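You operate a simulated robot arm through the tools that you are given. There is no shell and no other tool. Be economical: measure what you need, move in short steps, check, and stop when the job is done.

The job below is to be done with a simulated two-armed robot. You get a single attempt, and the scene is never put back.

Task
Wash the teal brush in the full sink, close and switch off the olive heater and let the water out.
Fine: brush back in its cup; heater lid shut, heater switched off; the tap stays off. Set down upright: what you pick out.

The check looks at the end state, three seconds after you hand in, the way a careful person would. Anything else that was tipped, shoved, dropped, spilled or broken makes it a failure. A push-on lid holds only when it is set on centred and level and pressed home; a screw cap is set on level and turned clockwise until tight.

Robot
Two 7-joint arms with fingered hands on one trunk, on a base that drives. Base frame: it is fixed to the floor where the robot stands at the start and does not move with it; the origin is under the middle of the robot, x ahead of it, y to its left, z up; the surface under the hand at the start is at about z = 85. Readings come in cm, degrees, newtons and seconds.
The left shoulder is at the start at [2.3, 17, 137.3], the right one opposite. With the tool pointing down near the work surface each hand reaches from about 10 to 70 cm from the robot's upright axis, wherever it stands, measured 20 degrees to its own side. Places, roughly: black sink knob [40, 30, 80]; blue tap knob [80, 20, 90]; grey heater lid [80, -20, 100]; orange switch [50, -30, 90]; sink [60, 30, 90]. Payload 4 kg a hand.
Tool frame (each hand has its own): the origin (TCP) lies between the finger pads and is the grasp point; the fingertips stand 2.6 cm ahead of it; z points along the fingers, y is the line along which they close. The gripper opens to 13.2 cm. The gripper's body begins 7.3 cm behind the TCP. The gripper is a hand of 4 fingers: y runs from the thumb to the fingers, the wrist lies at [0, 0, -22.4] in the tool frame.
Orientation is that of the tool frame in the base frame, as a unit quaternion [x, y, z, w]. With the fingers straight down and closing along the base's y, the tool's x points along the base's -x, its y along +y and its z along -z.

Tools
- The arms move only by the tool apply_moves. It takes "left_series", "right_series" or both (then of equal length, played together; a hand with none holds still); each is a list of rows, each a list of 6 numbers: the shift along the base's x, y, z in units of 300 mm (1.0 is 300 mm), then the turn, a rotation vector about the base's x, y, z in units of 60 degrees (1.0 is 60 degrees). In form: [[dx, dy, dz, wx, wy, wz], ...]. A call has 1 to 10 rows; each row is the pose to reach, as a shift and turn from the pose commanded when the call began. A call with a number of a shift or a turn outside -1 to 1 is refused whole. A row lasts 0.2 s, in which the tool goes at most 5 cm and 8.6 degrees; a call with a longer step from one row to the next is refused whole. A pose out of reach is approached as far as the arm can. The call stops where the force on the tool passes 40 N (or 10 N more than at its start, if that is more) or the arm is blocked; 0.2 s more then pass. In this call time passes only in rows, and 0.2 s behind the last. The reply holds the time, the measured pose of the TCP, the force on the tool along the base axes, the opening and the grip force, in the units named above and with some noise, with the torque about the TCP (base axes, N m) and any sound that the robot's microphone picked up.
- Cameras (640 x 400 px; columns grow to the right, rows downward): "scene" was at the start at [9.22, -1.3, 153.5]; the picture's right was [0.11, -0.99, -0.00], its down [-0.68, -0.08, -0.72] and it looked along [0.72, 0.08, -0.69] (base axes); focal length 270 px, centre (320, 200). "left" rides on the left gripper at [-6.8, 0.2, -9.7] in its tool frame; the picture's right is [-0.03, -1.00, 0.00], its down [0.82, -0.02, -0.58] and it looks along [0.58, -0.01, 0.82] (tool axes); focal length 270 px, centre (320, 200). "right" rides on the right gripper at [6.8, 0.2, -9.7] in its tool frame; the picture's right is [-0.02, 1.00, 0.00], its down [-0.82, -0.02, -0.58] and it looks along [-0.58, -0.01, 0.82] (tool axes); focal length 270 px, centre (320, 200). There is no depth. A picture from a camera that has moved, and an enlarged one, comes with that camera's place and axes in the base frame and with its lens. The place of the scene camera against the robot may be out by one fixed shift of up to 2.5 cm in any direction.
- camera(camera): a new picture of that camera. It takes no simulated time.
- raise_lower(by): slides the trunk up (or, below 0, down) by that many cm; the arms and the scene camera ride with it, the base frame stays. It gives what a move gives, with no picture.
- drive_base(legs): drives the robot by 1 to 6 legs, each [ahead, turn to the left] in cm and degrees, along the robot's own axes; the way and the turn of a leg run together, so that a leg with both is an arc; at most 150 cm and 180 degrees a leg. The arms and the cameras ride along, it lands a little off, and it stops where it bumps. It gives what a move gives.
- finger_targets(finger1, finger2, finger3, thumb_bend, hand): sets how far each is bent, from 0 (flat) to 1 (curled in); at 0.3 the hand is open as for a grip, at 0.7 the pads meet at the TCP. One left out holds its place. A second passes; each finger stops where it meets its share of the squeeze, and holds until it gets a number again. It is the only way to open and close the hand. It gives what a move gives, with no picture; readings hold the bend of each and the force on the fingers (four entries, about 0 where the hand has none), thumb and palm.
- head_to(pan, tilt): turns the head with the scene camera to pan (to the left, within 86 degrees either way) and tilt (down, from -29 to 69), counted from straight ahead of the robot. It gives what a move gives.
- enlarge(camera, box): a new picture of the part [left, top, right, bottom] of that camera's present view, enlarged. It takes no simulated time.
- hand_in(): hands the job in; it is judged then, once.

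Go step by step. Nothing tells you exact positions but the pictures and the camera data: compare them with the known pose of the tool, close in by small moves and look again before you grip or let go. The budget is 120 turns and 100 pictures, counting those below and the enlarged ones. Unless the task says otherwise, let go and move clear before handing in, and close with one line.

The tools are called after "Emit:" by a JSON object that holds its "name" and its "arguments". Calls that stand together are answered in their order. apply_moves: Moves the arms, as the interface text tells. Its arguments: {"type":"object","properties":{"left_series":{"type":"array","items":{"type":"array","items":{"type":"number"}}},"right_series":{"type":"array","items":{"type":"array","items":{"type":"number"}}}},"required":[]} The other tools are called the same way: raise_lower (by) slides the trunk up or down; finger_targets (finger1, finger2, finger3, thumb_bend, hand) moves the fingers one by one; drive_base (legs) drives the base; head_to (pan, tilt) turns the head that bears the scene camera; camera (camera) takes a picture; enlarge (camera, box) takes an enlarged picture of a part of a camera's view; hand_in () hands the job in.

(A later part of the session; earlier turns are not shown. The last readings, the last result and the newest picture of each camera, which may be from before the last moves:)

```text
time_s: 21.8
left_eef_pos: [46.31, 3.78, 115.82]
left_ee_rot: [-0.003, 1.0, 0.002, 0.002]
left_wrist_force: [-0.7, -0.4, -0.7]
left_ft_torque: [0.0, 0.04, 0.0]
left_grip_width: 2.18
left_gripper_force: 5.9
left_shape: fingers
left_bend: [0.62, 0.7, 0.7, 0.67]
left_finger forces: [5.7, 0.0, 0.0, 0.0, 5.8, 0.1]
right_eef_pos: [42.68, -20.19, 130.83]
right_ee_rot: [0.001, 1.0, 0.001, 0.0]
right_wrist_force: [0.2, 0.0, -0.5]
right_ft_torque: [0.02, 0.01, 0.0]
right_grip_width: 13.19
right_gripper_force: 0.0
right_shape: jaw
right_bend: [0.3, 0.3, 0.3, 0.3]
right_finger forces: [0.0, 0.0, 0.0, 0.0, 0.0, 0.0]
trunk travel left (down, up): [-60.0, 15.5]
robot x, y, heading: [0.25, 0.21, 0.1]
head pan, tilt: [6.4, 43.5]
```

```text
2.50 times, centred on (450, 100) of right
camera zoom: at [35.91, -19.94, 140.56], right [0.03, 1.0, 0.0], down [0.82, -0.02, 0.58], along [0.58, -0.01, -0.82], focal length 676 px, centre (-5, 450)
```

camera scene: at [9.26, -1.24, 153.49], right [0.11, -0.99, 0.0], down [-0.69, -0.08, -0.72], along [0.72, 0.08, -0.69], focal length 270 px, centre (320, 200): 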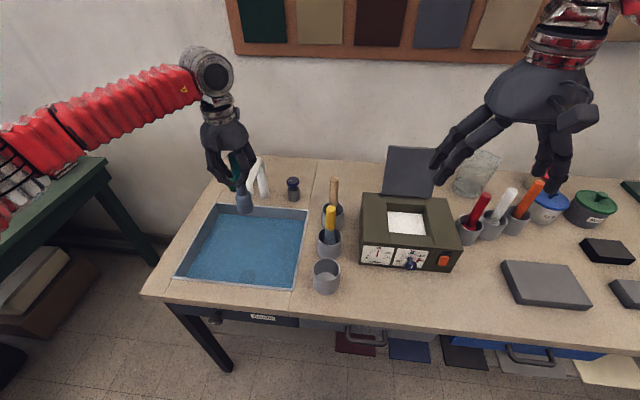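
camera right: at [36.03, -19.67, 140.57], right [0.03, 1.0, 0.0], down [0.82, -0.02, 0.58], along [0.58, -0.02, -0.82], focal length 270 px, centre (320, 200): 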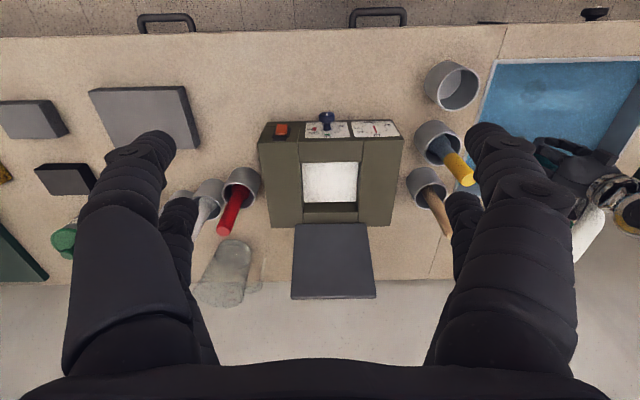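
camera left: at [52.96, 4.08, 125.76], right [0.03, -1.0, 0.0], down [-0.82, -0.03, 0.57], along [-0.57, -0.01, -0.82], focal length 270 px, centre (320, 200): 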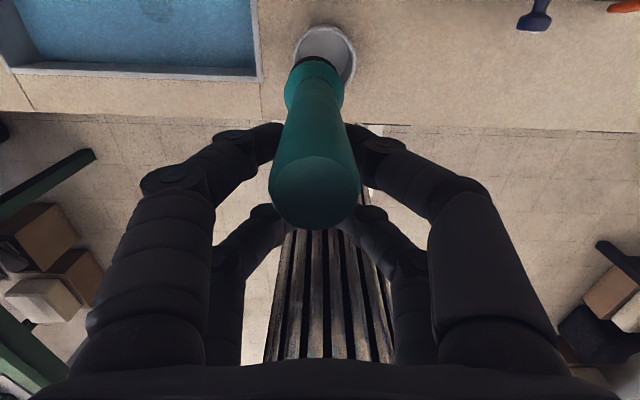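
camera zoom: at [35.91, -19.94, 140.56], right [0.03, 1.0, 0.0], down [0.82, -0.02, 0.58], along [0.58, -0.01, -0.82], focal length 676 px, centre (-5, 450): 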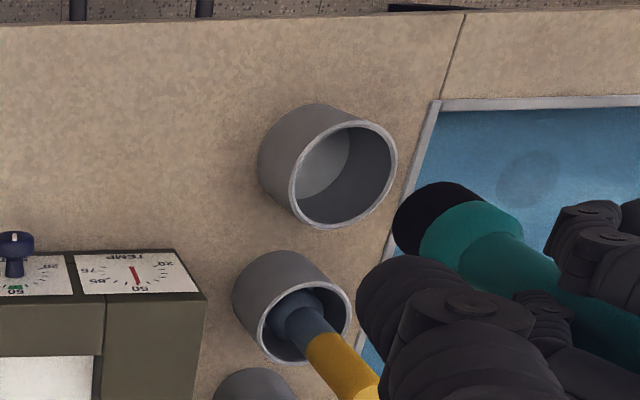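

The brush is about 0.7 cm too far to +y of the cup. I'll shift it over and lower it partway.

Emit:
{"name": "apply_moves", "arguments": {"left_series": [[0, -0.024, 0, 0, 0, 0], [0, -0.024, -0.1, 0, 0, 0], [0, -0.024, -0.2, 0, 0, 0], [0, -0.024, -0.27, 0, 0, 0]]}}

Emit:
{"name": "enlarge", "arguments": {"camera": "scene", "box": [260, 170, 400, 310]}}

Emit:
{"name": "enlarge", "arguments": {"camera": "right", "box": [370, 20, 530, 180]}}

```text
time_s: 22.8
left_eef_pos: [45.92, 3.45, 107.55]
left_ee_rot: [-0.003, 1.0, 0.002, 0.001]
left_wrist_force: [0.1, -0.1, -0.7]
left_ft_torque: [0.0, 0.03, 0.01]
left_grip_width: 2.18
left_gripper_force: 6.0
left_shape: fingers
left_bend: [0.62, 0.7, 0.7, 0.67]
left_finger forces: [5.7, 0.1, 0.0, 0.0, 5.8, 0.0]
right_eef_pos: [42.67, -20.11, 130.96]
right_ee_rot: [0.002, 1.0, 0.0, -0.001]
right_wrist_force: [0.6, -0.6, -0.2]
right_ft_torque: [-0.04, 0.01, -0.02]
right_grip_width: 13.18
right_gripper_force: 0.0
right_shape: jaw
right_bend: [0.3, 0.3, 0.3, 0.3]
right_finger forces: [0.0, 0.1, 0.1, 0.0, 0.0, 0.0]
trunk travel left (down, up): [-60.0, 15.5]
robot x, y, heading: [-0.15, -0.19, -0.3]
head pan, tilt: [6.4, 43.5]
```

```text
2.86 times, centred on (330, 240) of scene
camera zoom: at [9.24, -1.26, 153.49], right [0.11, -0.99, 0.0], down [-0.69, -0.08, -0.72], along [0.72, 0.08, -0.69], focal length 771 px, centre (291, 86)
```

zoom: 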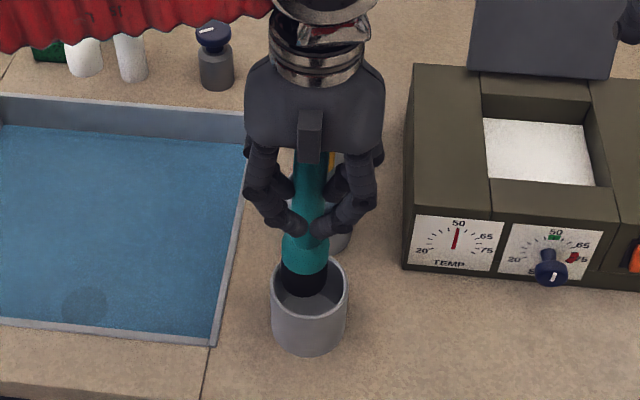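

```text
2.50 times, centred on (450, 100) of right
camera zoom: at [35.93, -19.78, 140.58], right [0.03, 1.0, 0.0], down [0.82, -0.02, 0.58], along [0.58, -0.02, -0.82], focal length 676 px, centre (-5, 450)
```

zoom: 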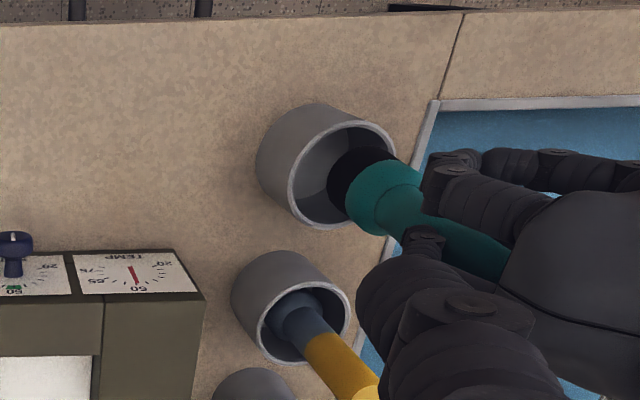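

The bristles are entering the cup, nearly centred. I'll lower the rest of the way slowly.

Emit:
{"name": "apply_moves", "arguments": {"left_series": [[0, -0.01, -0.06, 0, 0, 0], [0, -0.01, -0.12, 0, 0, 0], [0, -0.01, -0.17, 0, 0, 0], [0, -0.01, -0.21, 0, 0, 0], [0, -0.01, -0.235, 0, 0, 0]]}}

Emit:
{"name": "enlarge", "arguments": {"camera": "scene", "box": [260, 170, 400, 310]}}

```text
time_s: 24.0
left_eef_pos: [46.08, 2.85, 100.53]
left_ee_rot: [-0.003, 1.0, 0.002, 0.002]
left_wrist_force: [0.4, -0.1, -1.4]
left_ft_torque: [0.02, 0.0, 0.0]
left_grip_width: 2.17
left_gripper_force: 5.7
left_shape: fingers
left_bend: [0.62, 0.7, 0.7, 0.67]
left_finger forces: [5.8, 0.0, 0.1, 0.1, 5.8, 0.0]
right_eef_pos: [42.68, -20.03, 130.93]
right_ee_rot: [0.001, 1.0, -0.001, 0.0]
right_wrist_force: [0.3, 0.1, 0.9]
right_ft_torque: [-0.01, -0.01, 0.01]
right_grip_width: 13.19
right_gripper_force: 0.0
right_shape: jaw
right_bend: [0.3, 0.3, 0.3, 0.3]
right_finger forces: [0.0, 0.0, 0.0, 0.0, 0.0, 0.0]
trunk travel left (down, up): [-60.0, 15.5]
robot x, y, heading: [0.09, -0.36, 0.2]
head pan, tilt: [6.4, 43.5]
```

```text
2.86 times, centred on (330, 240) of scene
camera zoom: at [9.23, -1.3, 153.5], right [0.11, -0.99, 0.0], down [-0.69, -0.08, -0.72], along [0.72, 0.08, -0.69], focal length 771 px, centre (291, 86)
```

zoom: 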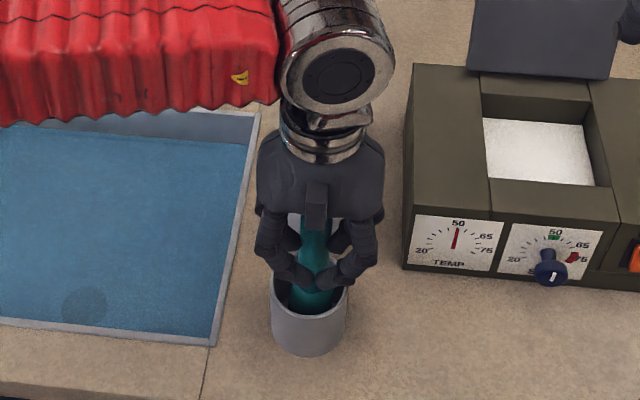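

I'll ease down a bit more until light contact shows.

Emit:
{"name": "apply_moves", "arguments": {"left_series": [[0, 0.01, -0.01, 0, 0, 0], [0, 0.01, -0.02, 0, 0, 0]]}}

```text
time_s: 24.6
left_eef_pos: [46.01, 3.24, 99.88]
left_ee_rot: [-0.003, 1.0, 0.002, 0.002]
left_wrist_force: [0.4, -0.3, -1.4]
left_ft_torque: [0.01, 0.04, -0.01]
left_grip_width: 2.16
left_gripper_force: 6.2
left_shape: fingers
left_bend: [0.62, 0.7, 0.7, 0.67]
left_finger forces: [5.6, 0.0, 0.1, 0.0, 5.7, 0.0]
right_eef_pos: [42.66, -19.96, 130.88]
right_ee_rot: [0.001, 1.0, 0.0, 0.0]
right_wrist_force: [0.8, 0.4, -0.3]
right_ft_torque: [-0.01, -0.02, 0.01]
right_grip_width: 13.18
right_gripper_force: 0.2
right_shape: jaw
right_bend: [0.3, 0.3, 0.3, 0.3]
right_finger forces: [0.0, 0.0, 0.0, 0.0, 0.0, 0.1]
trunk travel left (down, up): [-60.0, 15.5]
robot x, y, heading: [0.09, 0.33, 0.2]
head pan, tilt: [6.4, 43.5]
```

Emit:
{"name": "apply_moves", "arguments": {"left_series": [[0, 0, -0.01, 0, 0, 0], [0, 0, -0.02, 0, 0, 0]]}}

```text
time_s: 25.2
left_eef_pos: [45.93, 3.26, 99.57]
left_ee_rot: [-0.003, 1.0, 0.001, 0.003]
left_wrist_force: [-2.2, 0.5, 12.2]
left_ft_torque: [0.07, -0.17, 0.04]
left_grip_width: 2.11
left_gripper_force: 8.5
left_shape: fingers
left_bend: [0.64, 0.7, 0.7, 0.68]
left_finger forces: [8.8, 0.0, 0.0, 0.1, 7.5, 0.1]
right_eef_pos: [42.44, -20.01, 131.03]
right_ee_rot: [0.001, 1.0, 0.0, -0.001]
right_wrist_force: [0.3, 0.6, -0.4]
right_ft_torque: [0.01, -0.01, 0.01]
right_grip_width: 13.19
right_gripper_force: 0.0
right_shape: jaw
right_bend: [0.3, 0.3, 0.3, 0.3]
right_finger forces: [0.0, 0.1, 0.1, 0.0, 0.0, 0.0]
trunk travel left (down, up): [-60.0, 15.5]
robot x, y, heading: [-0.17, 0.14, 0.1]
head pan, tilt: [6.4, 43.5]
```

The brush now stands on the cup bottom. I'll back up a hair and open the hand gradually.

Emit:
{"name": "apply_moves", "arguments": {"left_series": [[0, 0, 0.012, 0, 0, 0]]}}

Emit:
{"name": "finger_targets", "arguments": {"hand": "left", "finger1": 0.55, "finger2": 0.55, "finger3": 0.55, "thumb_bend": 0.6}}

Emit:
{"name": "finger_targets", "arguments": {"hand": "left", "finger1": 0.3, "finger2": 0.3, "finger3": 0.3, "thumb_bend": 0.3}}

Emit:
{"name": "camera", "arguments": {"camera": "left"}}

Emit:
{"name": "enlarge", "arguments": {"camera": "scene", "box": [260, 170, 400, 310]}}

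```text
time_s: 25.6
left_eef_pos: [45.93, 3.28, 99.74]
left_ee_rot: [-0.003, 1.0, 0.003, 0.001]
left_wrist_force: [-0.6, 0.1, 0.8]
left_ft_torque: [-0.02, 0.0, -0.02]
left_grip_width: 2.15
left_gripper_force: 6.1
left_shape: fingers
left_bend: [0.64, 0.7, 0.7, 0.68]
left_finger forces: [6.1, 0.0, 0.0, 0.1, 6.0, 0.0]
right_eef_pos: [42.72, -20.06, 130.96]
right_ee_rot: [0.001, 1.0, 0.0, -0.001]
right_wrist_force: [0.6, 0.1, -0.4]
right_ft_torque: [0.01, -0.01, 0.03]
right_grip_width: 13.19
right_gripper_force: 0.1
right_shape: jaw
right_bend: [0.3, 0.3, 0.3, 0.3]
right_finger forces: [0.1, 0.0, 0.1, 0.1, 0.0, 0.0]
trunk travel left (down, up): [-60.0, 15.5]
robot x, y, heading: [0.01, -0.05, 0.3]
head pan, tilt: [6.4, 43.5]
```

```text
time_s: 26.6
left_eef_pos: [46.02, 3.12, 99.85]
left_ee_rot: [-0.002, 1.0, 0.002, 0.002]
left_wrist_force: [0.2, 0.5, 0.4]
left_ft_torque: [0.01, 0.02, -0.03]
left_grip_width: 4.02
left_gripper_force: 0.1
left_shape: fingers
left_bend: [0.55, 0.55, 0.55, 0.6]
left_finger forces: [0.0, 0.0, 0.0, 0.0, 0.0, 0.1]
right_eef_pos: [42.72, -19.99, 130.86]
right_ee_rot: [0.0, 1.0, 0.0, 0.0]
right_wrist_force: [0.0, -0.1, 0.0]
right_ft_torque: [-0.02, 0.03, -0.04]
right_grip_width: 13.17
right_gripper_force: 0.1
right_shape: jaw
right_bend: [0.3, 0.3, 0.3, 0.3]
right_finger forces: [0.1, 0.0, 0.0, 0.1, 0.0, 0.0]
trunk travel left (down, up): [-60.0, 15.5]
robot x, y, heading: [-0.06, 0.04, 0.2]
head pan, tilt: [6.4, 43.5]
```

```text
time_s: 27.6
left_eef_pos: [45.86, 3.31, 99.77]
left_ee_rot: [-0.003, 1.0, 0.001, 0.001]
left_wrist_force: [0.3, -0.2, 0.8]
left_ft_torque: [0.02, 0.0, -0.02]
left_grip_width: 13.27
left_gripper_force: 0.0
left_shape: fingers
left_bend: [0.3, 0.3, 0.3, 0.3]
left_finger forces: [0.0, 0.1, 0.0, 0.1, 0.0, 0.1]
right_eef_pos: [42.63, -20.04, 130.92]
right_ee_rot: [0.001, 1.0, 0.0, -0.001]
right_wrist_force: [0.0, 0.2, 0.3]
right_ft_torque: [0.01, -0.02, 0.03]
right_grip_width: 13.19
right_gripper_force: 0.1
right_shape: jaw
right_bend: [0.3, 0.3, 0.3, 0.3]
right_finger forces: [0.1, 0.0, 0.1, 0.1, 0.0, 0.0]
trunk travel left (down, up): [-60.0, 15.5]
robot x, y, heading: [0.02, -0.05, 0.0]
head pan, tilt: [6.4, 43.5]
```

```text
63 pictures are left
camera left: at [52.71, 3.46, 109.64], right [0.03, -1.0, 0.0], down [-0.82, -0.03, 0.58], along [-0.57, -0.01, -0.82], focal length 270 px, centre (320, 200)
```

left: 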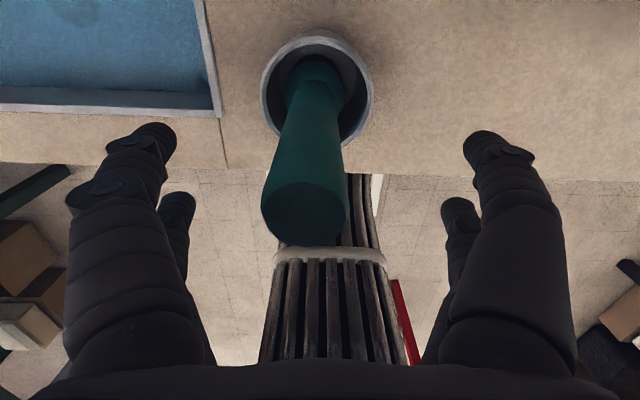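

```text
2.86 times, centred on (330, 240) of scene
camera zoom: at [9.22, -1.3, 153.5], right [0.11, -0.99, 0.0], down [-0.68, -0.08, -0.72], along [0.72, 0.08, -0.69], focal length 771 px, centre (291, 86)
```

zoom: 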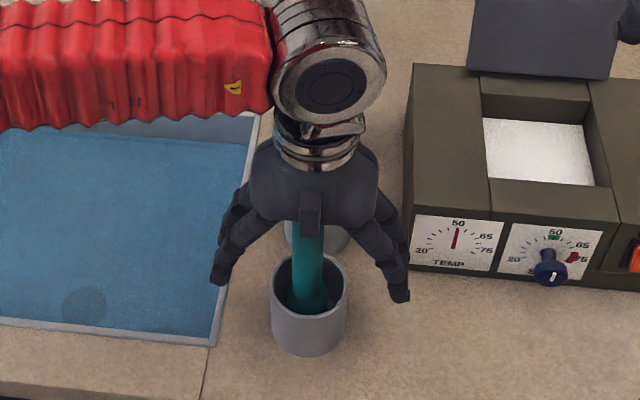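

The brush stands in its cup, released. I'll lift the left hand straight up and take a look at the drain knob.

Emit:
{"name": "apply_moves", "arguments": {"left_series": [[0, 0, 0.14, 0, 0, 0], [0, 0, 0.28, 0, 0, 0], [0, 0, 0.42, 0, 0, 0], [0, 0, 0.56, 0, 0, 0], [-0.03, 0.1, 0.6, 0, 0, 0], [-0.08, 0.24, 0.6, 0, 0, 0], [-0.14, 0.38, 0.6, 0, 0, 0], [-0.2, 0.52, 0.6, 0, 0, 0], [-0.26, 0.66, 0.6, 0, 0, 0], [-0.32, 0.8, 0.6, 0, 0, 0]]}}

Emit:
{"name": "head_to", "arguments": {"pan": 35, "tilt": 60}}

Emit:
{"name": "camera", "arguments": {"camera": "scene"}}

Emit:
{"name": "camera", "arguments": {"camera": "left"}}

```text
time_s: 29.8
left_eef_pos: [36.1, 27.66, 117.59]
left_ee_rot: [-0.002, 1.0, 0.002, 0.002]
left_wrist_force: [-0.6, -0.1, -0.3]
left_ft_torque: [-0.01, -0.02, -0.03]
left_grip_width: 13.29
left_gripper_force: 0.1
left_shape: fingers
left_bend: [0.3, 0.3, 0.3, 0.3]
left_finger forces: [0.0, 0.0, 0.1, 0.0, 0.0, 0.1]
right_eef_pos: [42.38, -19.9, 131.09]
right_ee_rot: [0.0, 1.0, 0.0, 0.001]
right_wrist_force: [-0.2, 0.5, -0.2]
right_ft_torque: [-0.04, 0.0, 0.03]
right_grip_width: 13.17
right_gripper_force: 0.0
right_shape: jaw
right_bend: [0.3, 0.3, 0.3, 0.3]
right_finger forces: [0.1, 0.0, 0.1, 0.0, 0.0, 0.0]
trunk travel left (down, up): [-60.0, 15.5]
robot x, y, heading: [-0.16, 0.04, -0.2]
head pan, tilt: [6.4, 43.5]
```

```text
time_s: 30.7
left_eef_pos: [36.31, 27.56, 117.65]
left_ee_rot: [-0.003, 1.0, 0.002, 0.002]
left_wrist_force: [-0.1, 0.2, -0.1]
left_ft_torque: [0.01, -0.01, 0.01]
left_grip_width: 13.25
left_gripper_force: 0.1
left_shape: fingers
left_bend: [0.3, 0.3, 0.3, 0.3]
left_finger forces: [0.0, 0.0, 0.0, 0.0, 0.0, 0.1]
right_eef_pos: [42.62, -20.0, 131.09]
right_ee_rot: [0.001, 1.0, 0.0, 0.0]
right_wrist_force: [0.3, 0.0, -0.8]
right_ft_torque: [-0.02, -0.01, -0.01]
right_grip_width: 13.21
right_gripper_force: 0.0
right_shape: jaw
right_bend: [0.3, 0.3, 0.3, 0.3]
right_finger forces: [0.0, 0.0, 0.1, 0.1, 0.0, 0.0]
trunk travel left (down, up): [-60.0, 15.5]
robot x, y, heading: [-0.34, 0.34, 0.1]
head pan, tilt: [35.0, 60.0]
```

```text
61 pictures are left
camera scene: at [6.42, 1.63, 151.34], right [0.57, -0.82, 0.0], down [-0.71, -0.5, -0.5], along [0.41, 0.29, -0.87], focal length 270 px, centre (320, 200)
```

scene: 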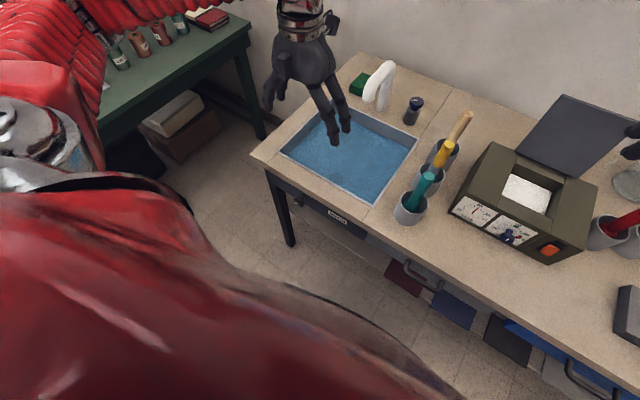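

```text
60 pictures are left
camera left: at [43.07, 27.72, 127.6], right [0.03, -1.0, 0.0], down [-0.82, -0.03, 0.57], along [-0.57, -0.01, -0.82], focal length 270 px, centre (320, 200)
```

left: 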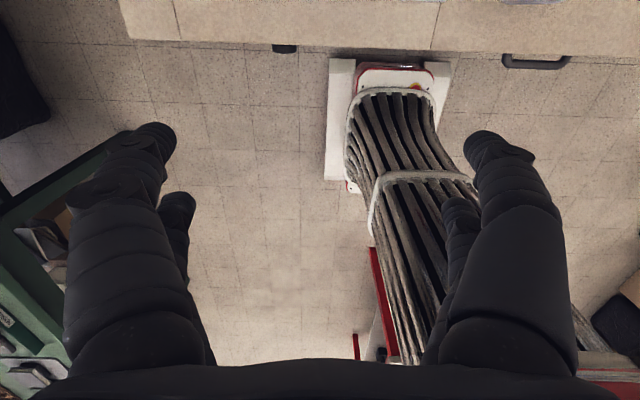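

The drain knob pokes out under the bench edge at about [38, 33, 79]; it needs a horizontal hand with room behind it. I'll do the heater first from here, and look at it closely.

Emit:
{"name": "head_to", "arguments": {"pan": -16, "tilt": 38}}

Emit:
{"name": "camera", "arguments": {"camera": "scene"}}

Emit:
{"name": "enlarge", "arguments": {"camera": "right", "box": [240, 90, 420, 310]}}

```text
time_s: 31.9
left_eef_pos: [36.28, 27.48, 117.79]
left_ee_rot: [-0.002, 1.0, 0.001, 0.002]
left_wrist_force: [0.5, 0.1, -1.2]
left_ft_torque: [-0.02, -0.03, -0.02]
left_grip_width: 13.27
left_gripper_force: 0.0
left_shape: fingers
left_bend: [0.3, 0.3, 0.3, 0.3]
left_finger forces: [0.0, 0.0, 0.0, 0.1, 0.1, 0.0]
right_eef_pos: [42.76, -20.09, 130.93]
right_ee_rot: [0.001, 1.0, 0.0, 0.0]
right_wrist_force: [-0.4, -0.3, -0.2]
right_ft_torque: [0.02, 0.01, 0.02]
right_grip_width: 13.19
right_gripper_force: 0.1
right_shape: jaw
right_bend: [0.3, 0.3, 0.3, 0.3]
right_finger forces: [0.0, 0.0, 0.0, 0.0, 0.1, 0.1]
trunk travel left (down, up): [-60.0, 15.5]
robot x, y, heading: [-0.04, 0.28, 0.1]
head pan, tilt: [-16.0, 38.0]
```

```text
59 pictures are left
camera scene: at [9.3, -4.58, 154.31], right [-0.28, -0.96, 0.0], down [-0.59, 0.17, -0.79], along [0.76, -0.22, -0.62], focal length 270 px, centre (320, 200)
```

scene: 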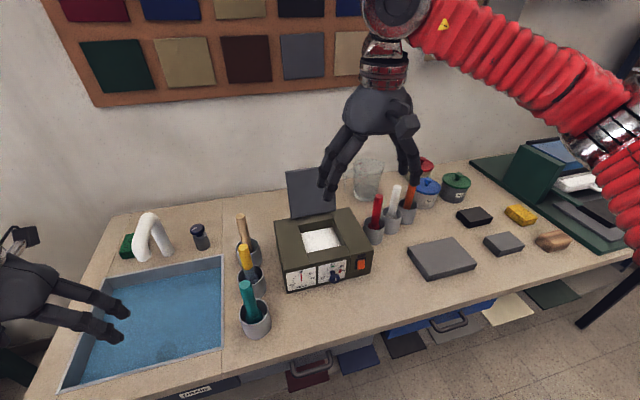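

```text
1.82 times, centred on (330, 200) of right
camera zoom: at [35.89, -19.82, 140.59], right [0.03, 1.0, 0.0], down [0.82, -0.02, 0.58], along [0.58, -0.02, -0.82], focal length 491 px, centre (302, 200)
```

zoom: 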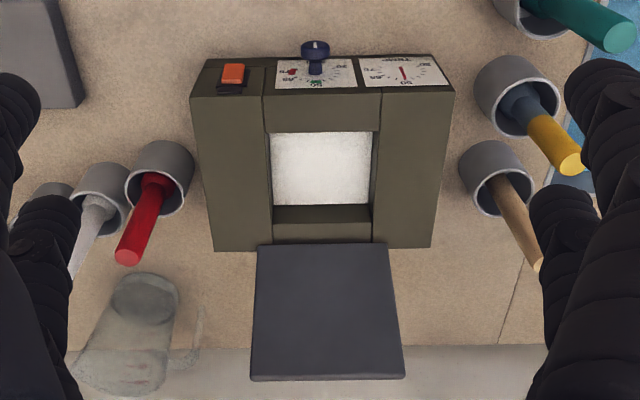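

The lid stands about vertical, with its hinge at x ≈ 75, z ≈ 95 and its top at z ≈ 114. I'll zoom in on the switch and lid.

Emit:
{"name": "enlarge", "arguments": {"camera": "scene", "box": [270, 200, 390, 300]}}

Emit:
{"name": "enlarge", "arguments": {"camera": "scene", "box": [340, 240, 380, 280]}}

```text
4.00 times, centred on (330, 250) of scene
camera zoom: at [9.3, -4.58, 154.31], right [-0.28, -0.96, 0.0], down [-0.59, 0.17, -0.79], along [0.76, -0.22, -0.62], focal length 1079 px, centre (280, 0)
```

zoom: 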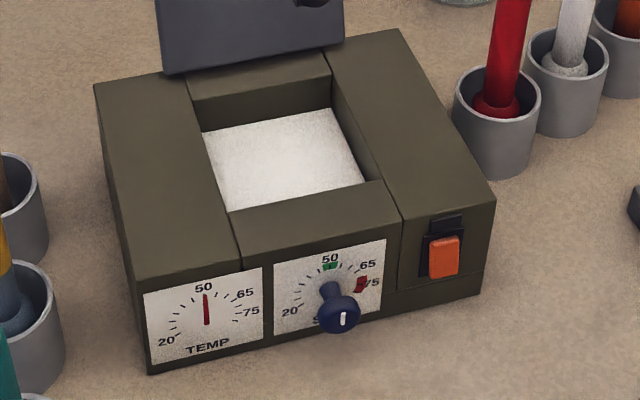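

```text
10.00 times, centred on (360, 260) of scene
camera zoom: at [9.3, -4.58, 154.31], right [-0.28, -0.96, 0.0], down [-0.59, 0.17, -0.79], along [0.76, -0.22, -0.62], focal length 2698 px, centre (-80, -400)
```

zoom: 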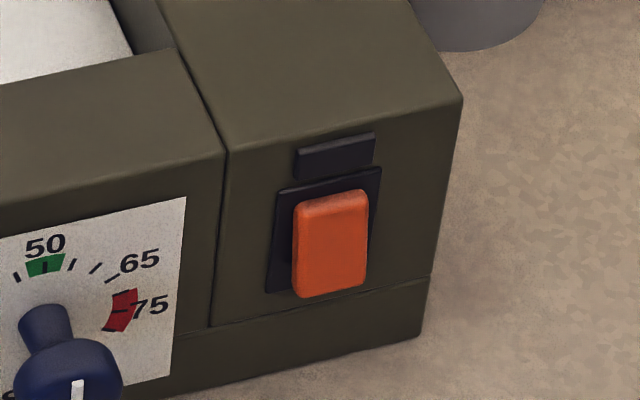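

The orange rocker sits on the front panel near [54.5, −28, 90]. I'll bring the right hand down in front of it, tilted forward, for a close view.

Emit:
{"name": "apply_moves", "arguments": {"right_series": [[0, -0.03, -0.1, 0, -0.1, 0], [0, -0.06, -0.2, 0, -0.2, 0], [0, -0.1, -0.3, 0, -0.3, 0], [0, -0.14, -0.4, 0, -0.4, 0], [0, -0.18, -0.5, 0, -0.5, 0], [0, -0.21, -0.6, 0, -0.6, 0], [0, -0.24, -0.7, 0, -0.7, 0], [0, -0.26, -0.8, 0, -0.75, 0], [0, -0.26, -0.9, 0, -0.75, 0]]}}

Emit:
{"name": "camera", "arguments": {"camera": "right"}}

Emit:
{"name": "camera", "arguments": {"camera": "scene"}}

```text
time_s: 33.9
left_eef_pos: [36.26, 27.49, 117.79]
left_ee_rot: [-0.003, 1.0, 0.001, 0.002]
left_wrist_force: [-0.3, 0.4, -1.1]
left_ft_torque: [0.01, -0.02, 0.03]
left_grip_width: 13.24
left_gripper_force: 0.0
left_shape: fingers
left_bend: [0.3, 0.3, 0.3, 0.3]
left_finger forces: [0.0, 0.1, 0.0, 0.0, 0.0, 0.0]
right_eef_pos: [42.94, -27.89, 106.91]
right_ee_rot: [0.0, 0.924, 0.001, 0.382]
right_wrist_force: [0.1, 0.1, 0.3]
right_ft_torque: [0.02, 0.02, -0.03]
right_grip_width: 13.18
right_gripper_force: 0.1
right_shape: jaw
right_bend: [0.3, 0.3, 0.3, 0.3]
right_finger forces: [0.0, 0.0, 0.0, 0.1, 0.0, 0.1]
right hand out of reach, approached as far as the arm can: row 9
trunk travel left (down, up): [-60.0, 15.5]
robot x, y, heading: [-0.12, -0.24, 0.1]
head pan, tilt: [-16.0, 38.0]
```

```text
55 pictures are left
camera right: at [31.26, -27.66, 108.84], right [0.02, 1.0, 0.02], down [0.17, -0.02, 0.99], along [0.99, -0.01, -0.17], focal length 270 px, centre (320, 200)
```

right: 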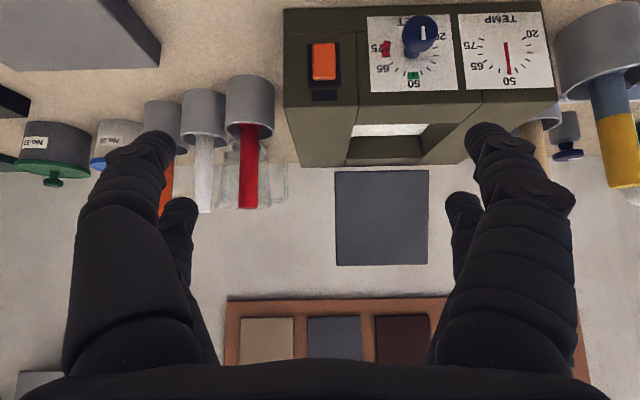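

```text
54 pictures are left
camera scene: at [9.28, -4.56, 154.31], right [-0.28, -0.96, 0.0], down [-0.59, 0.17, -0.79], along [0.76, -0.22, -0.62], focal length 270 px, centre (320, 200)
```

scene: 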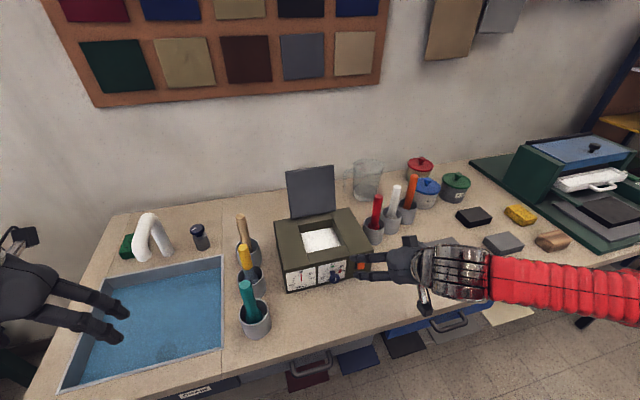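

Emit:
{"name": "enlarge", "arguments": {"camera": "right", "box": [280, 10, 380, 110]}}

```text
4.00 times, centred on (330, 60) of right
camera zoom: at [31.26, -27.66, 108.84], right [0.02, 1.0, 0.02], down [0.17, -0.02, 0.99], along [0.99, -0.01, -0.17], focal length 1081 px, centre (280, 760)
```

zoom: 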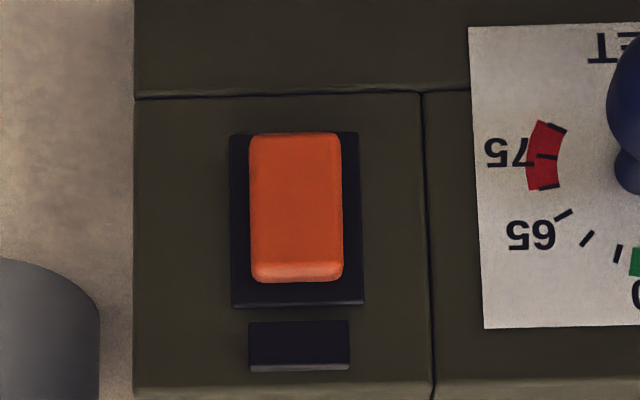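

Judging from the offsets, the rocker's lower end sticks out, so the top is pressed in and pressing the bottom should turn it off. I'll close the right fingers to a point, reduce the tilt to 25°, and come down in front of the lower half.

Emit:
{"name": "finger_targets", "arguments": {"hand": "right", "finger1": 0.7, "finger2": 0.7, "finger3": 0.7, "thumb_bend": 0.7}}

Emit:
{"name": "apply_moves", "arguments": {"right_series": [[0.0, 0.01, 0, 0, 0.12, 0], [0.0, 0.023, 0, 0, 0.23, 0], [0.0, 0.023, 0, 0, 0.333, 0], [0.03, 0.023, -0.12, 0, 0.333, 0], [0.06, 0.023, -0.24, 0, 0.333, 0], [0.08, 0.023, -0.36, 0, 0.333, 0], [0.1, 0.023, -0.47, 0, 0.333, 0]]}}

Emit:
{"name": "camera", "arguments": {"camera": "right"}}

Emit:
{"name": "enlarge", "arguments": {"camera": "scene", "box": [270, 200, 430, 300]}}

```text
time_s: 34.9
left_eef_pos: [36.3, 27.52, 117.74]
left_ee_rot: [-0.003, 1.0, 0.002, 0.002]
left_wrist_force: [0.2, -0.9, -0.6]
left_ft_torque: [-0.01, -0.01, -0.01]
left_grip_width: 13.26
left_gripper_force: 0.0
left_shape: fingers
left_bend: [0.3, 0.3, 0.3, 0.3]
left_finger forces: [0.0, 0.0, 0.0, 0.0, 0.0, 0.0]
right_eef_pos: [42.94, -27.93, 106.87]
right_ee_rot: [0.0, 0.924, 0.0, 0.382]
right_wrist_force: [-0.3, 0.3, -0.5]
right_ft_torque: [0.0, -0.02, 0.0]
right_grip_width: 0.16
right_gripper_force: 0.1
right_shape: fingers
right_bend: [0.7, 0.7, 0.7, 0.7]
right_finger forces: [0.1, 0.0, 0.0, 0.0, 0.0, 0.1]
trunk travel left (down, up): [-60.0, 15.5]
robot x, y, heading: [0.1, 0.19, -0.2]
head pan, tilt: [-16.0, 38.0]
```

```text
time_s: 36.5
left_eef_pos: [36.28, 27.46, 117.73]
left_ee_rot: [-0.002, 1.0, 0.001, 0.002]
left_wrist_force: [-0.6, 0.8, 0.2]
left_ft_torque: [-0.01, 0.03, -0.01]
left_grip_width: 13.28
left_gripper_force: 0.1
left_shape: fingers
left_bend: [0.3, 0.3, 0.3, 0.3]
left_finger forces: [0.0, 0.1, 0.0, 0.0, 0.0, 0.1]
right_eef_pos: [45.92, -27.64, 92.64]
right_ee_rot: [0.001, 0.976, 0.0, 0.217]
right_wrist_force: [0.6, -0.5, 0.4]
right_ft_torque: [-0.01, 0.0, -0.01]
right_grip_width: 0.15
right_gripper_force: 0.1
right_shape: fingers
right_bend: [0.7, 0.7, 0.7, 0.7]
right_finger forces: [0.0, 0.1, 0.0, 0.1, 0.1, 0.0]
trunk travel left (down, up): [-60.0, 15.5]
robot x, y, heading: [-0.05, 0.13, -0.1]
head pan, tilt: [-16.0, 38.0]
```

```text
52 pictures are left
camera right: at [35.64, -27.22, 98.52], right [0.02, 1.0, 0.01], down [0.5, -0.02, 0.87], along [0.87, -0.02, -0.5], focal length 270 px, centre (320, 200)
```

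right: 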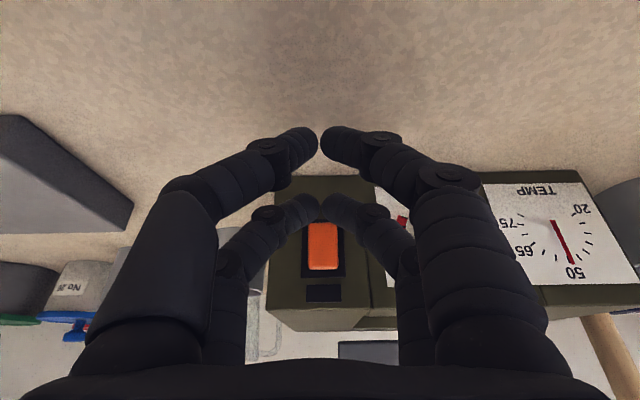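

```text
4.00 times, centred on (350, 250) of scene
camera zoom: at [9.27, -4.57, 154.31], right [-0.28, -0.96, 0.0], down [-0.59, 0.17, -0.79], along [0.76, -0.22, -0.62], focal length 1079 px, centre (200, 0)
```

zoom: 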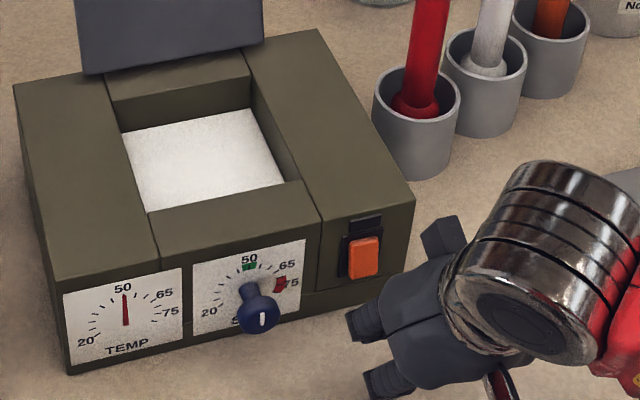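

The fingertip pair lines up sideways with the switch. I'll lower to z ≈ 90.5 and advance slowly until contact.

Emit:
{"name": "apply_moves", "arguments": {"right_series": [[0, 0.0, -0.07, 0, 0, 0], [0.06, 0.0, -0.07, 0, 0, 0], [0.1, 0.0, -0.07, 0, 0, 0], [0.125, 0, -0.07, 0, 0, 0], [0.15, 0, -0.07, 0, 0, 0], [0.17, 0, -0.07, 0, 0, 0], [0.19, 0, -0.07, 0, 0, 0]]}}

Emit:
{"name": "camera", "arguments": {"camera": "right"}}

Emit:
{"name": "enlarge", "arguments": {"camera": "scene", "box": [300, 220, 400, 300]}}

```text
time_s: 38.1
left_eef_pos: [36.09, 27.6, 117.84]
left_ee_rot: [-0.002, 1.0, 0.002, 0.002]
left_wrist_force: [-1.1, 0.2, -0.6]
left_ft_torque: [-0.02, 0.02, 0.02]
left_grip_width: 13.25
left_gripper_force: 0.0
left_shape: fingers
left_bend: [0.3, 0.3, 0.3, 0.3]
left_finger forces: [0.0, 0.1, 0.1, 0.0, 0.0, 0.0]
right_eef_pos: [51.14, -27.16, 90.75]
right_ee_rot: [0.0, 0.977, 0.0, 0.213]
right_wrist_force: [-15.7, 0.4, 0.3]
right_ft_torque: [-0.04, 0.15, 0.06]
right_grip_width: 0.16
right_gripper_force: 7.8
right_shape: fingers
right_bend: [0.7, 0.7, 0.7, 0.7]
right_finger forces: [0.0, 7.1, 8.3, 0.0, 0.0, 0.0]
trunk travel left (down, up): [-60.0, 15.5]
robot x, y, heading: [0.44, -0.13, -0.2]
head pan, tilt: [-16.0, 38.0]
```

```text
50 pictures are left
camera right: at [40.98, -26.98, 96.61], right [0.02, 1.0, 0.01], down [0.5, -0.02, 0.87], along [0.87, -0.02, -0.5], focal length 270 px, centre (320, 200)
```

right: 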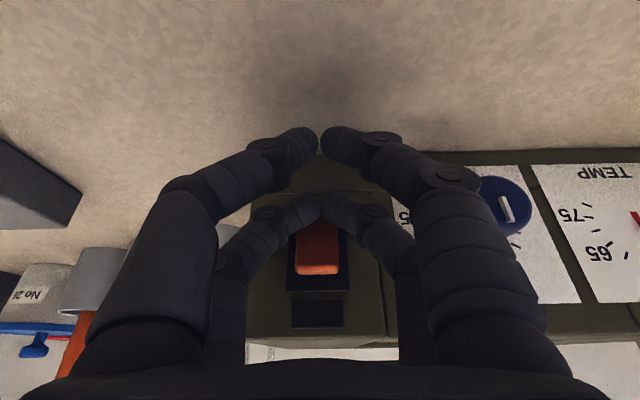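

```text
5.00 times, centred on (350, 260) of scene
camera zoom: at [8.97, -4.59, 154.33], right [-0.28, -0.96, 0.0], down [-0.59, 0.17, -0.79], along [0.76, -0.22, -0.61], focal length 1349 px, centre (170, -100)
```

zoom: 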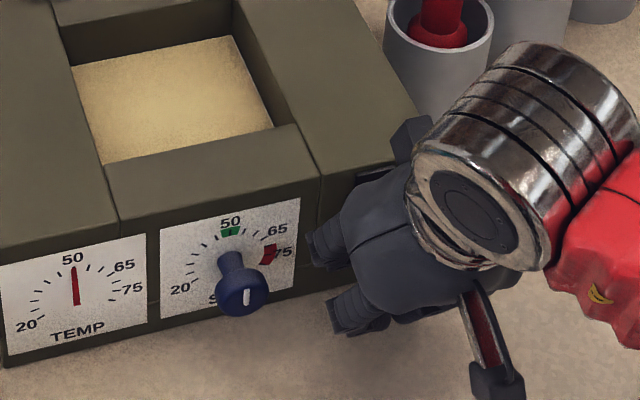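

The switch moved, and the heater's content changed colour from white to yellowish. I'll back off and look to see what state the rocker is in.

Emit:
{"name": "apply_moves", "arguments": {"right_series": [[-0.1, 0.0, 0, 0, 0, 0], [-0.25, 0.0, 0.05, 0, 0, 0]]}}

Emit:
{"name": "enlarge", "arguments": {"camera": "scene", "box": [270, 150, 430, 300]}}

Emit:
{"name": "enlarge", "arguments": {"camera": "right", "box": [270, 170, 370, 290]}}

```text
time_s: 38.7
left_eef_pos: [36.2, 27.6, 117.78]
left_ee_rot: [-0.002, 1.0, 0.002, 0.003]
left_wrist_force: [-0.8, 0.4, 0.0]
left_ft_torque: [0.01, 0.02, -0.02]
left_grip_width: 13.25
left_gripper_force: 0.1
left_shape: fingers
left_bend: [0.3, 0.3, 0.3, 0.3]
left_finger forces: [0.1, 0.0, 0.1, 0.0, 0.0, 0.0]
right_eef_pos: [44.1, -27.32, 92.55]
right_ee_rot: [0.001, 0.976, 0.0, 0.217]
right_wrist_force: [-0.4, -0.3, 0.3]
right_ft_torque: [-0.03, 0.02, -0.02]
right_grip_width: 0.13
right_gripper_force: 0.2
right_shape: fingers
right_bend: [0.7, 0.7, 0.7, 0.7]
right_finger forces: [0.0, 0.0, 0.1, 0.0, 0.0, 0.0]
trunk travel left (down, up): [-60.0, 15.5]
robot x, y, heading: [0.04, 0.02, -0.2]
head pan, tilt: [-16.0, 38.0]
```

```text
2.67 times, centred on (350, 225) of scene
camera zoom: at [9.09, -4.59, 154.33], right [-0.28, -0.96, 0.0], down [-0.59, 0.17, -0.79], along [0.76, -0.22, -0.62], focal length 719 px, centre (240, 133)
```

zoom: 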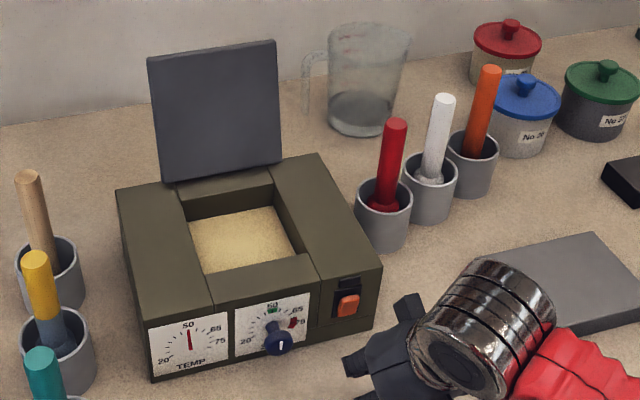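

```text
3.33 times, centred on (320, 230) of right
camera zoom: at [33.87, -27.08, 98.42], right [0.02, 1.0, 0.01], down [0.49, -0.02, 0.87], along [0.87, -0.01, -0.49], focal length 901 px, centre (320, 100)
```

zoom: 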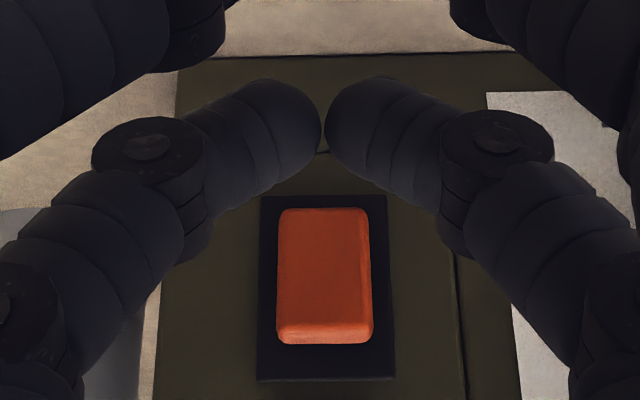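

The rocker flipped: its top now sticks out and the glow is gone, so I take it as off. Next is the lid: I'll raise the right hand, pass over the lid and reach behind it.

Emit:
{"name": "apply_moves", "arguments": {"right_series": [[0, 0, 0.16, 0, 0, 0], [0, 0.0, 0.32, 0, 0, 0], [0, 0.0, 0.48, 0, 0, 0], [0, 0, 0.64, 0, 0, 0], [0, 0, 0.8, 0, 0, 0], [0, 0.02, 0.96, 0, 0, 0], [0.14, 0.08, 0.98, 0, 0, 0], [0.29, 0.13, 1.0, 0, 0, 0], [0.44, 0.18, 1.0, 0, 0, 0], [0.6, 0.22, 1.0, 0, 0, 0]]}}

Emit:
{"name": "camera", "arguments": {"camera": "right"}}

Emit:
{"name": "camera", "arguments": {"camera": "scene"}}

```text
time_s: 40.9
left_eef_pos: [36.57, 27.54, 117.65]
left_ee_rot: [-0.003, 1.0, 0.001, 0.001]
left_wrist_force: [0.0, 1.3, 0.2]
left_ft_torque: [-0.03, -0.01, 0.03]
left_grip_width: 13.27
left_gripper_force: 0.1
left_shape: fingers
left_bend: [0.3, 0.3, 0.3, 0.3]
left_finger forces: [0.1, 0.1, 0.1, 0.0, 0.0, 0.0]
right_eef_pos: [61.93, -20.47, 122.47]
right_ee_rot: [0.001, 0.976, 0.0, 0.216]
right_wrist_force: [-0.4, 1.1, 0.4]
right_ft_torque: [-0.03, 0.01, 0.02]
right_grip_width: 0.17
right_gripper_force: 0.1
right_shape: fingers
right_bend: [0.7, 0.7, 0.7, 0.7]
right_finger forces: [0.0, 0.0, 0.0, 0.1, 0.0, 0.0]
trunk travel left (down, up): [-60.0, 15.5]
robot x, y, heading: [0.02, -0.25, 0.1]
head pan, tilt: [-16.0, 38.0]
```

```text
46 pictures are left
camera right: at [51.78, -20.3, 128.33], right [0.02, 1.0, 0.01], down [0.5, -0.02, 0.87], along [0.87, -0.01, -0.5], focal length 270 px, centre (320, 200)
```

right: 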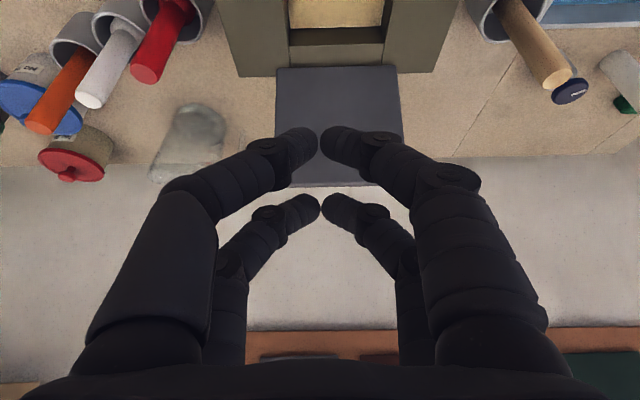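

```text
45 pictures are left
camera scene: at [9.47, -4.49, 154.3], right [-0.28, -0.96, 0.0], down [-0.59, 0.17, -0.79], along [0.76, -0.22, -0.62], focal length 270 px, centre (320, 200)
```

scene: 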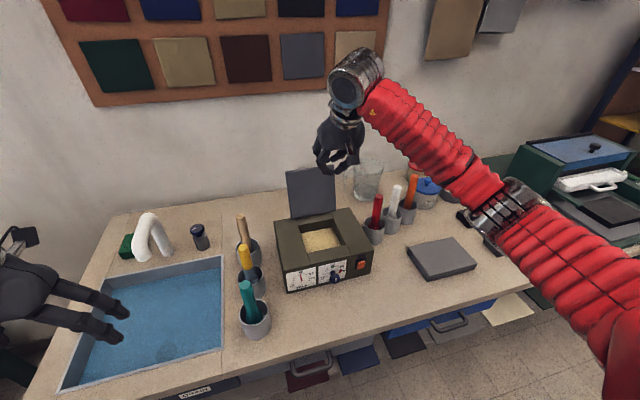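

The hand is above the heater; lid top is near z = 112–113 at x ≈ 77. I'll go on over the lid, then down behind it.

Emit:
{"name": "apply_moves", "arguments": {"right_series": [[0.16, 0.02, 0, 0, 0, 0], [0.32, 0.03, 0, 0, 0, 0], [0.48, 0.04, 0, 0, 0, 0], [0.63, 0.04, 0, 0, 0, 0], [0.76, 0.04, 0, 0, 0, 0], [0.76, 0.04, -0.12, 0, 0, 0], [0.76, 0.04, -0.24, 0, 0, 0], [0.76, 0.04, -0.36, 0, 0, 0]]}}

Emit:
{"name": "camera", "arguments": {"camera": "right"}}

Emit:
{"name": "enlarge", "arguments": {"camera": "scene", "box": [240, 100, 400, 260]}}

```text
time_s: 42.7
left_eef_pos: [36.21, 27.75, 117.73]
left_ee_rot: [-0.003, 1.0, 0.0, 0.002]
left_wrist_force: [0.1, 0.9, 0.4]
left_ft_torque: [-0.06, 0.03, -0.01]
left_grip_width: 13.25
left_gripper_force: 0.1
left_shape: fingers
left_bend: [0.3, 0.3, 0.3, 0.3]
left_finger forces: [0.0, 0.0, 0.1, 0.0, 0.0, 0.0]
right_eef_pos: [79.75, -19.75, 112.96]
right_ee_rot: [0.001, 0.976, -0.003, 0.218]
right_wrist_force: [2.6, -4.8, 6.9]
right_ft_torque: [-0.06, 0.07, 0.07]
right_grip_width: 0.0
right_gripper_force: 4.6
right_shape: fingers
right_bend: [0.71, 0.7, 0.7, 0.7]
right_finger forces: [7.5, 0.1, 0.0, 0.1, 1.8, 0.0]
right hand out of reach, approached as far as the arm can: row 4, 5, 6, 7, 8
trunk travel left (down, up): [-60.0, 15.5]
robot x, y, heading: [-0.23, 0.2, 0.2]
head pan, tilt: [-16.0, 38.0]
```

```text
44 pictures are left
camera right: at [69.51, -19.51, 118.8], right [0.02, 1.0, 0.01], down [0.49, -0.02, 0.87], along [0.87, -0.02, -0.49], focal length 270 px, centre (320, 200)
```

right: 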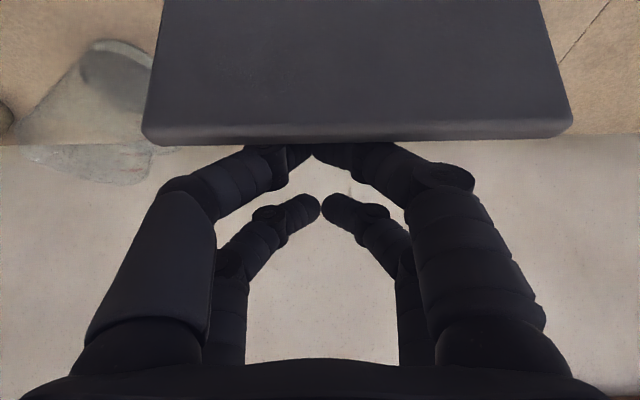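

```text
2.50 times, centred on (320, 180) of scene
camera zoom: at [9.25, -4.35, 154.33], right [-0.28, -0.96, 0.0], down [-0.59, 0.17, -0.79], along [0.76, -0.22, -0.62], focal length 674 px, centre (320, 250)
```

zoom: 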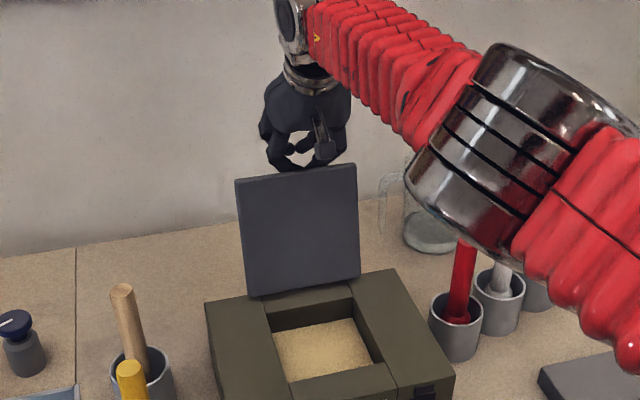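

The rear fingertips are just behind the lid's top edge, touching it. I'll pull toward the robot gently and see whether the lid follows.

Emit:
{"name": "apply_moves", "arguments": {"right_series": [[-0.03, 0, 0, 0, 0, 0], [-0.07, 0, 0, 0, 0, 0], [-0.12, 0, 0, 0, 0, 0]]}}

Emit:
{"name": "camera", "arguments": {"camera": "right"}}

Emit:
{"name": "enlarge", "arguments": {"camera": "scene", "box": [240, 100, 400, 260]}}

```text
time_s: 43.5
left_eef_pos: [36.22, 27.57, 117.74]
left_ee_rot: [-0.002, 1.0, 0.002, 0.001]
left_wrist_force: [-0.4, -0.1, 0.4]
left_ft_torque: [0.01, 0.01, -0.03]
left_grip_width: 13.26
left_gripper_force: 0.1
left_shape: fingers
left_bend: [0.3, 0.3, 0.3, 0.3]
left_finger forces: [0.1, 0.0, 0.0, 0.0, 0.1, 0.0]
right_eef_pos: [79.51, -19.69, 113.11]
right_ee_rot: [0.001, 0.976, -0.001, 0.217]
right_wrist_force: [4.3, -4.6, 11.6]
right_ft_torque: [0.02, 0.17, 0.1]
right_grip_width: 0.02
right_gripper_force: 7.5
right_shape: fingers
right_bend: [0.72, 0.7, 0.7, 0.7]
right_finger forces: [12.2, 0.0, 0.0, 0.0, 3.0, 0.0]
right hand out of reach, approached as far as the arm can: row 1, 2, 3
trunk travel left (down, up): [-60.0, 15.5]
robot x, y, heading: [-0.2, -0.15, 0.0]
head pan, tilt: [-16.0, 38.0]
```

```text
42 pictures are left
camera right: at [69.27, -19.43, 118.81], right [0.02, 1.0, 0.01], down [0.49, -0.02, 0.87], along [0.87, -0.02, -0.49], focal length 270 px, centre (320, 200)
```

right: 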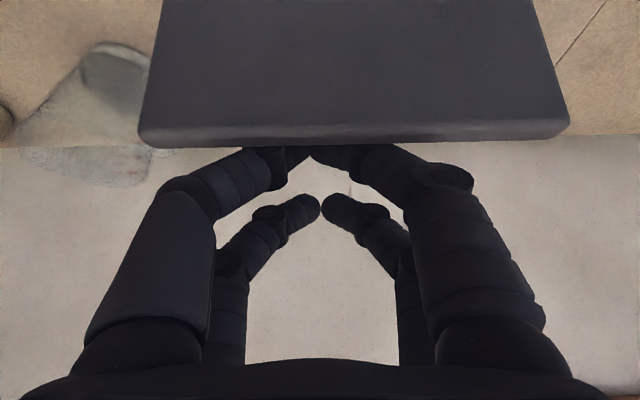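

```text
2.50 times, centred on (320, 180) of scene
camera zoom: at [9.23, -4.57, 154.32], right [-0.28, -0.96, 0.0], down [-0.59, 0.17, -0.79], along [0.76, -0.22, -0.62], focal length 674 px, centre (320, 250)
```

zoom: 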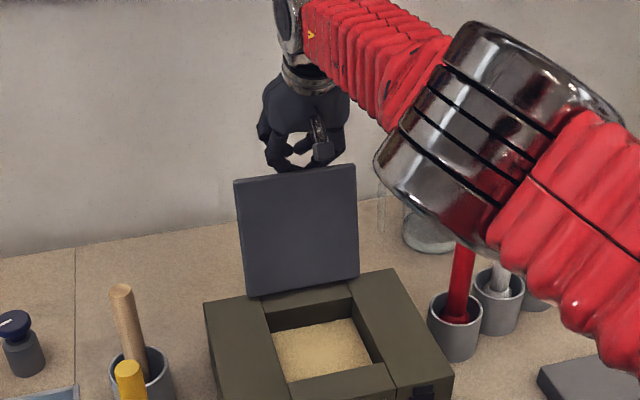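

The arm was still short of its commanded pose, so little moved. I'll keep pulling toward the robot.

Emit:
{"name": "apply_moves", "arguments": {"right_series": [[-0.06, 0, 0, 0, 0, 0], [-0.12, 0, 0, 0, 0, 0], [-0.18, 0, 0, 0, 0, 0], [-0.25, 0, 0, 0, 0, 0]]}}

Emit:
{"name": "camera", "arguments": {"camera": "right"}}

Emit:
{"name": "enlarge", "arguments": {"camera": "scene", "box": [240, 100, 400, 260]}}

```text
time_s: 44.5
left_eef_pos: [36.18, 27.41, 117.66]
left_ee_rot: [-0.003, 1.0, 0.002, 0.001]
left_wrist_force: [0.7, 0.4, -0.3]
left_ft_torque: [-0.04, -0.03, 0.0]
left_grip_width: 13.25
left_gripper_force: 0.0
left_shape: fingers
left_bend: [0.3, 0.3, 0.3, 0.3]
left_finger forces: [0.0, 0.1, 0.0, 0.1, 0.0, 0.1]
right_eef_pos: [79.41, -19.6, 112.87]
right_ee_rot: [0.001, 0.976, 0.0, 0.218]
right_wrist_force: [6.9, -7.9, 20.3]
right_ft_torque: [-0.02, 0.36, 0.11]
right_grip_width: 0.0
right_gripper_force: 12.1
right_shape: fingers
right_bend: [0.72, 0.7, 0.7, 0.69]
right_finger forces: [17.8, 0.0, 0.1, 0.0, 5.5, 0.0]
right hand out of reach, approached as far as the arm can: row 1, 2, 3, 4
trunk travel left (down, up): [-60.0, 15.5]
robot x, y, heading: [0.32, -0.1, 0.2]
head pan, tilt: [-16.0, 38.0]
```

```text
40 pictures are left
camera right: at [69.19, -19.24, 118.69], right [0.02, 1.0, 0.01], down [0.49, -0.02, 0.87], along [0.87, -0.02, -0.49], focal length 270 px, centre (320, 200)
```

right: 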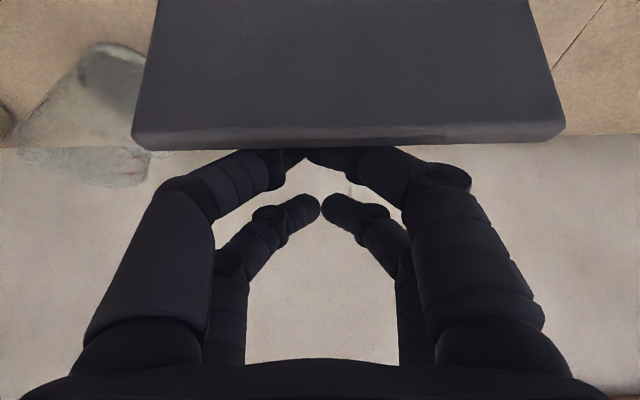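

```text
2.50 times, centred on (320, 180) of scene
camera zoom: at [9.13, -4.65, 154.33], right [-0.28, -0.96, 0.0], down [-0.59, 0.17, -0.79], along [0.76, -0.22, -0.62], focal length 674 px, centre (320, 250)
```

zoom: 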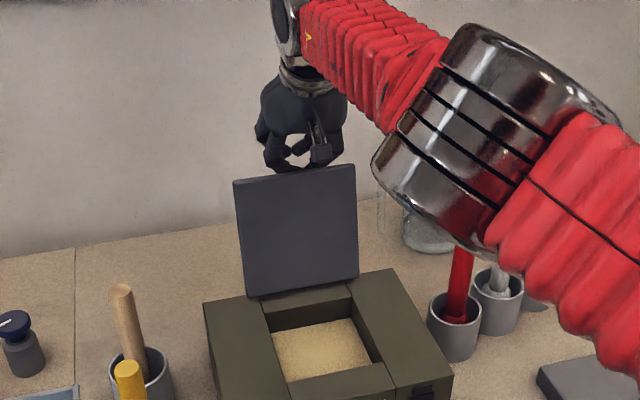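

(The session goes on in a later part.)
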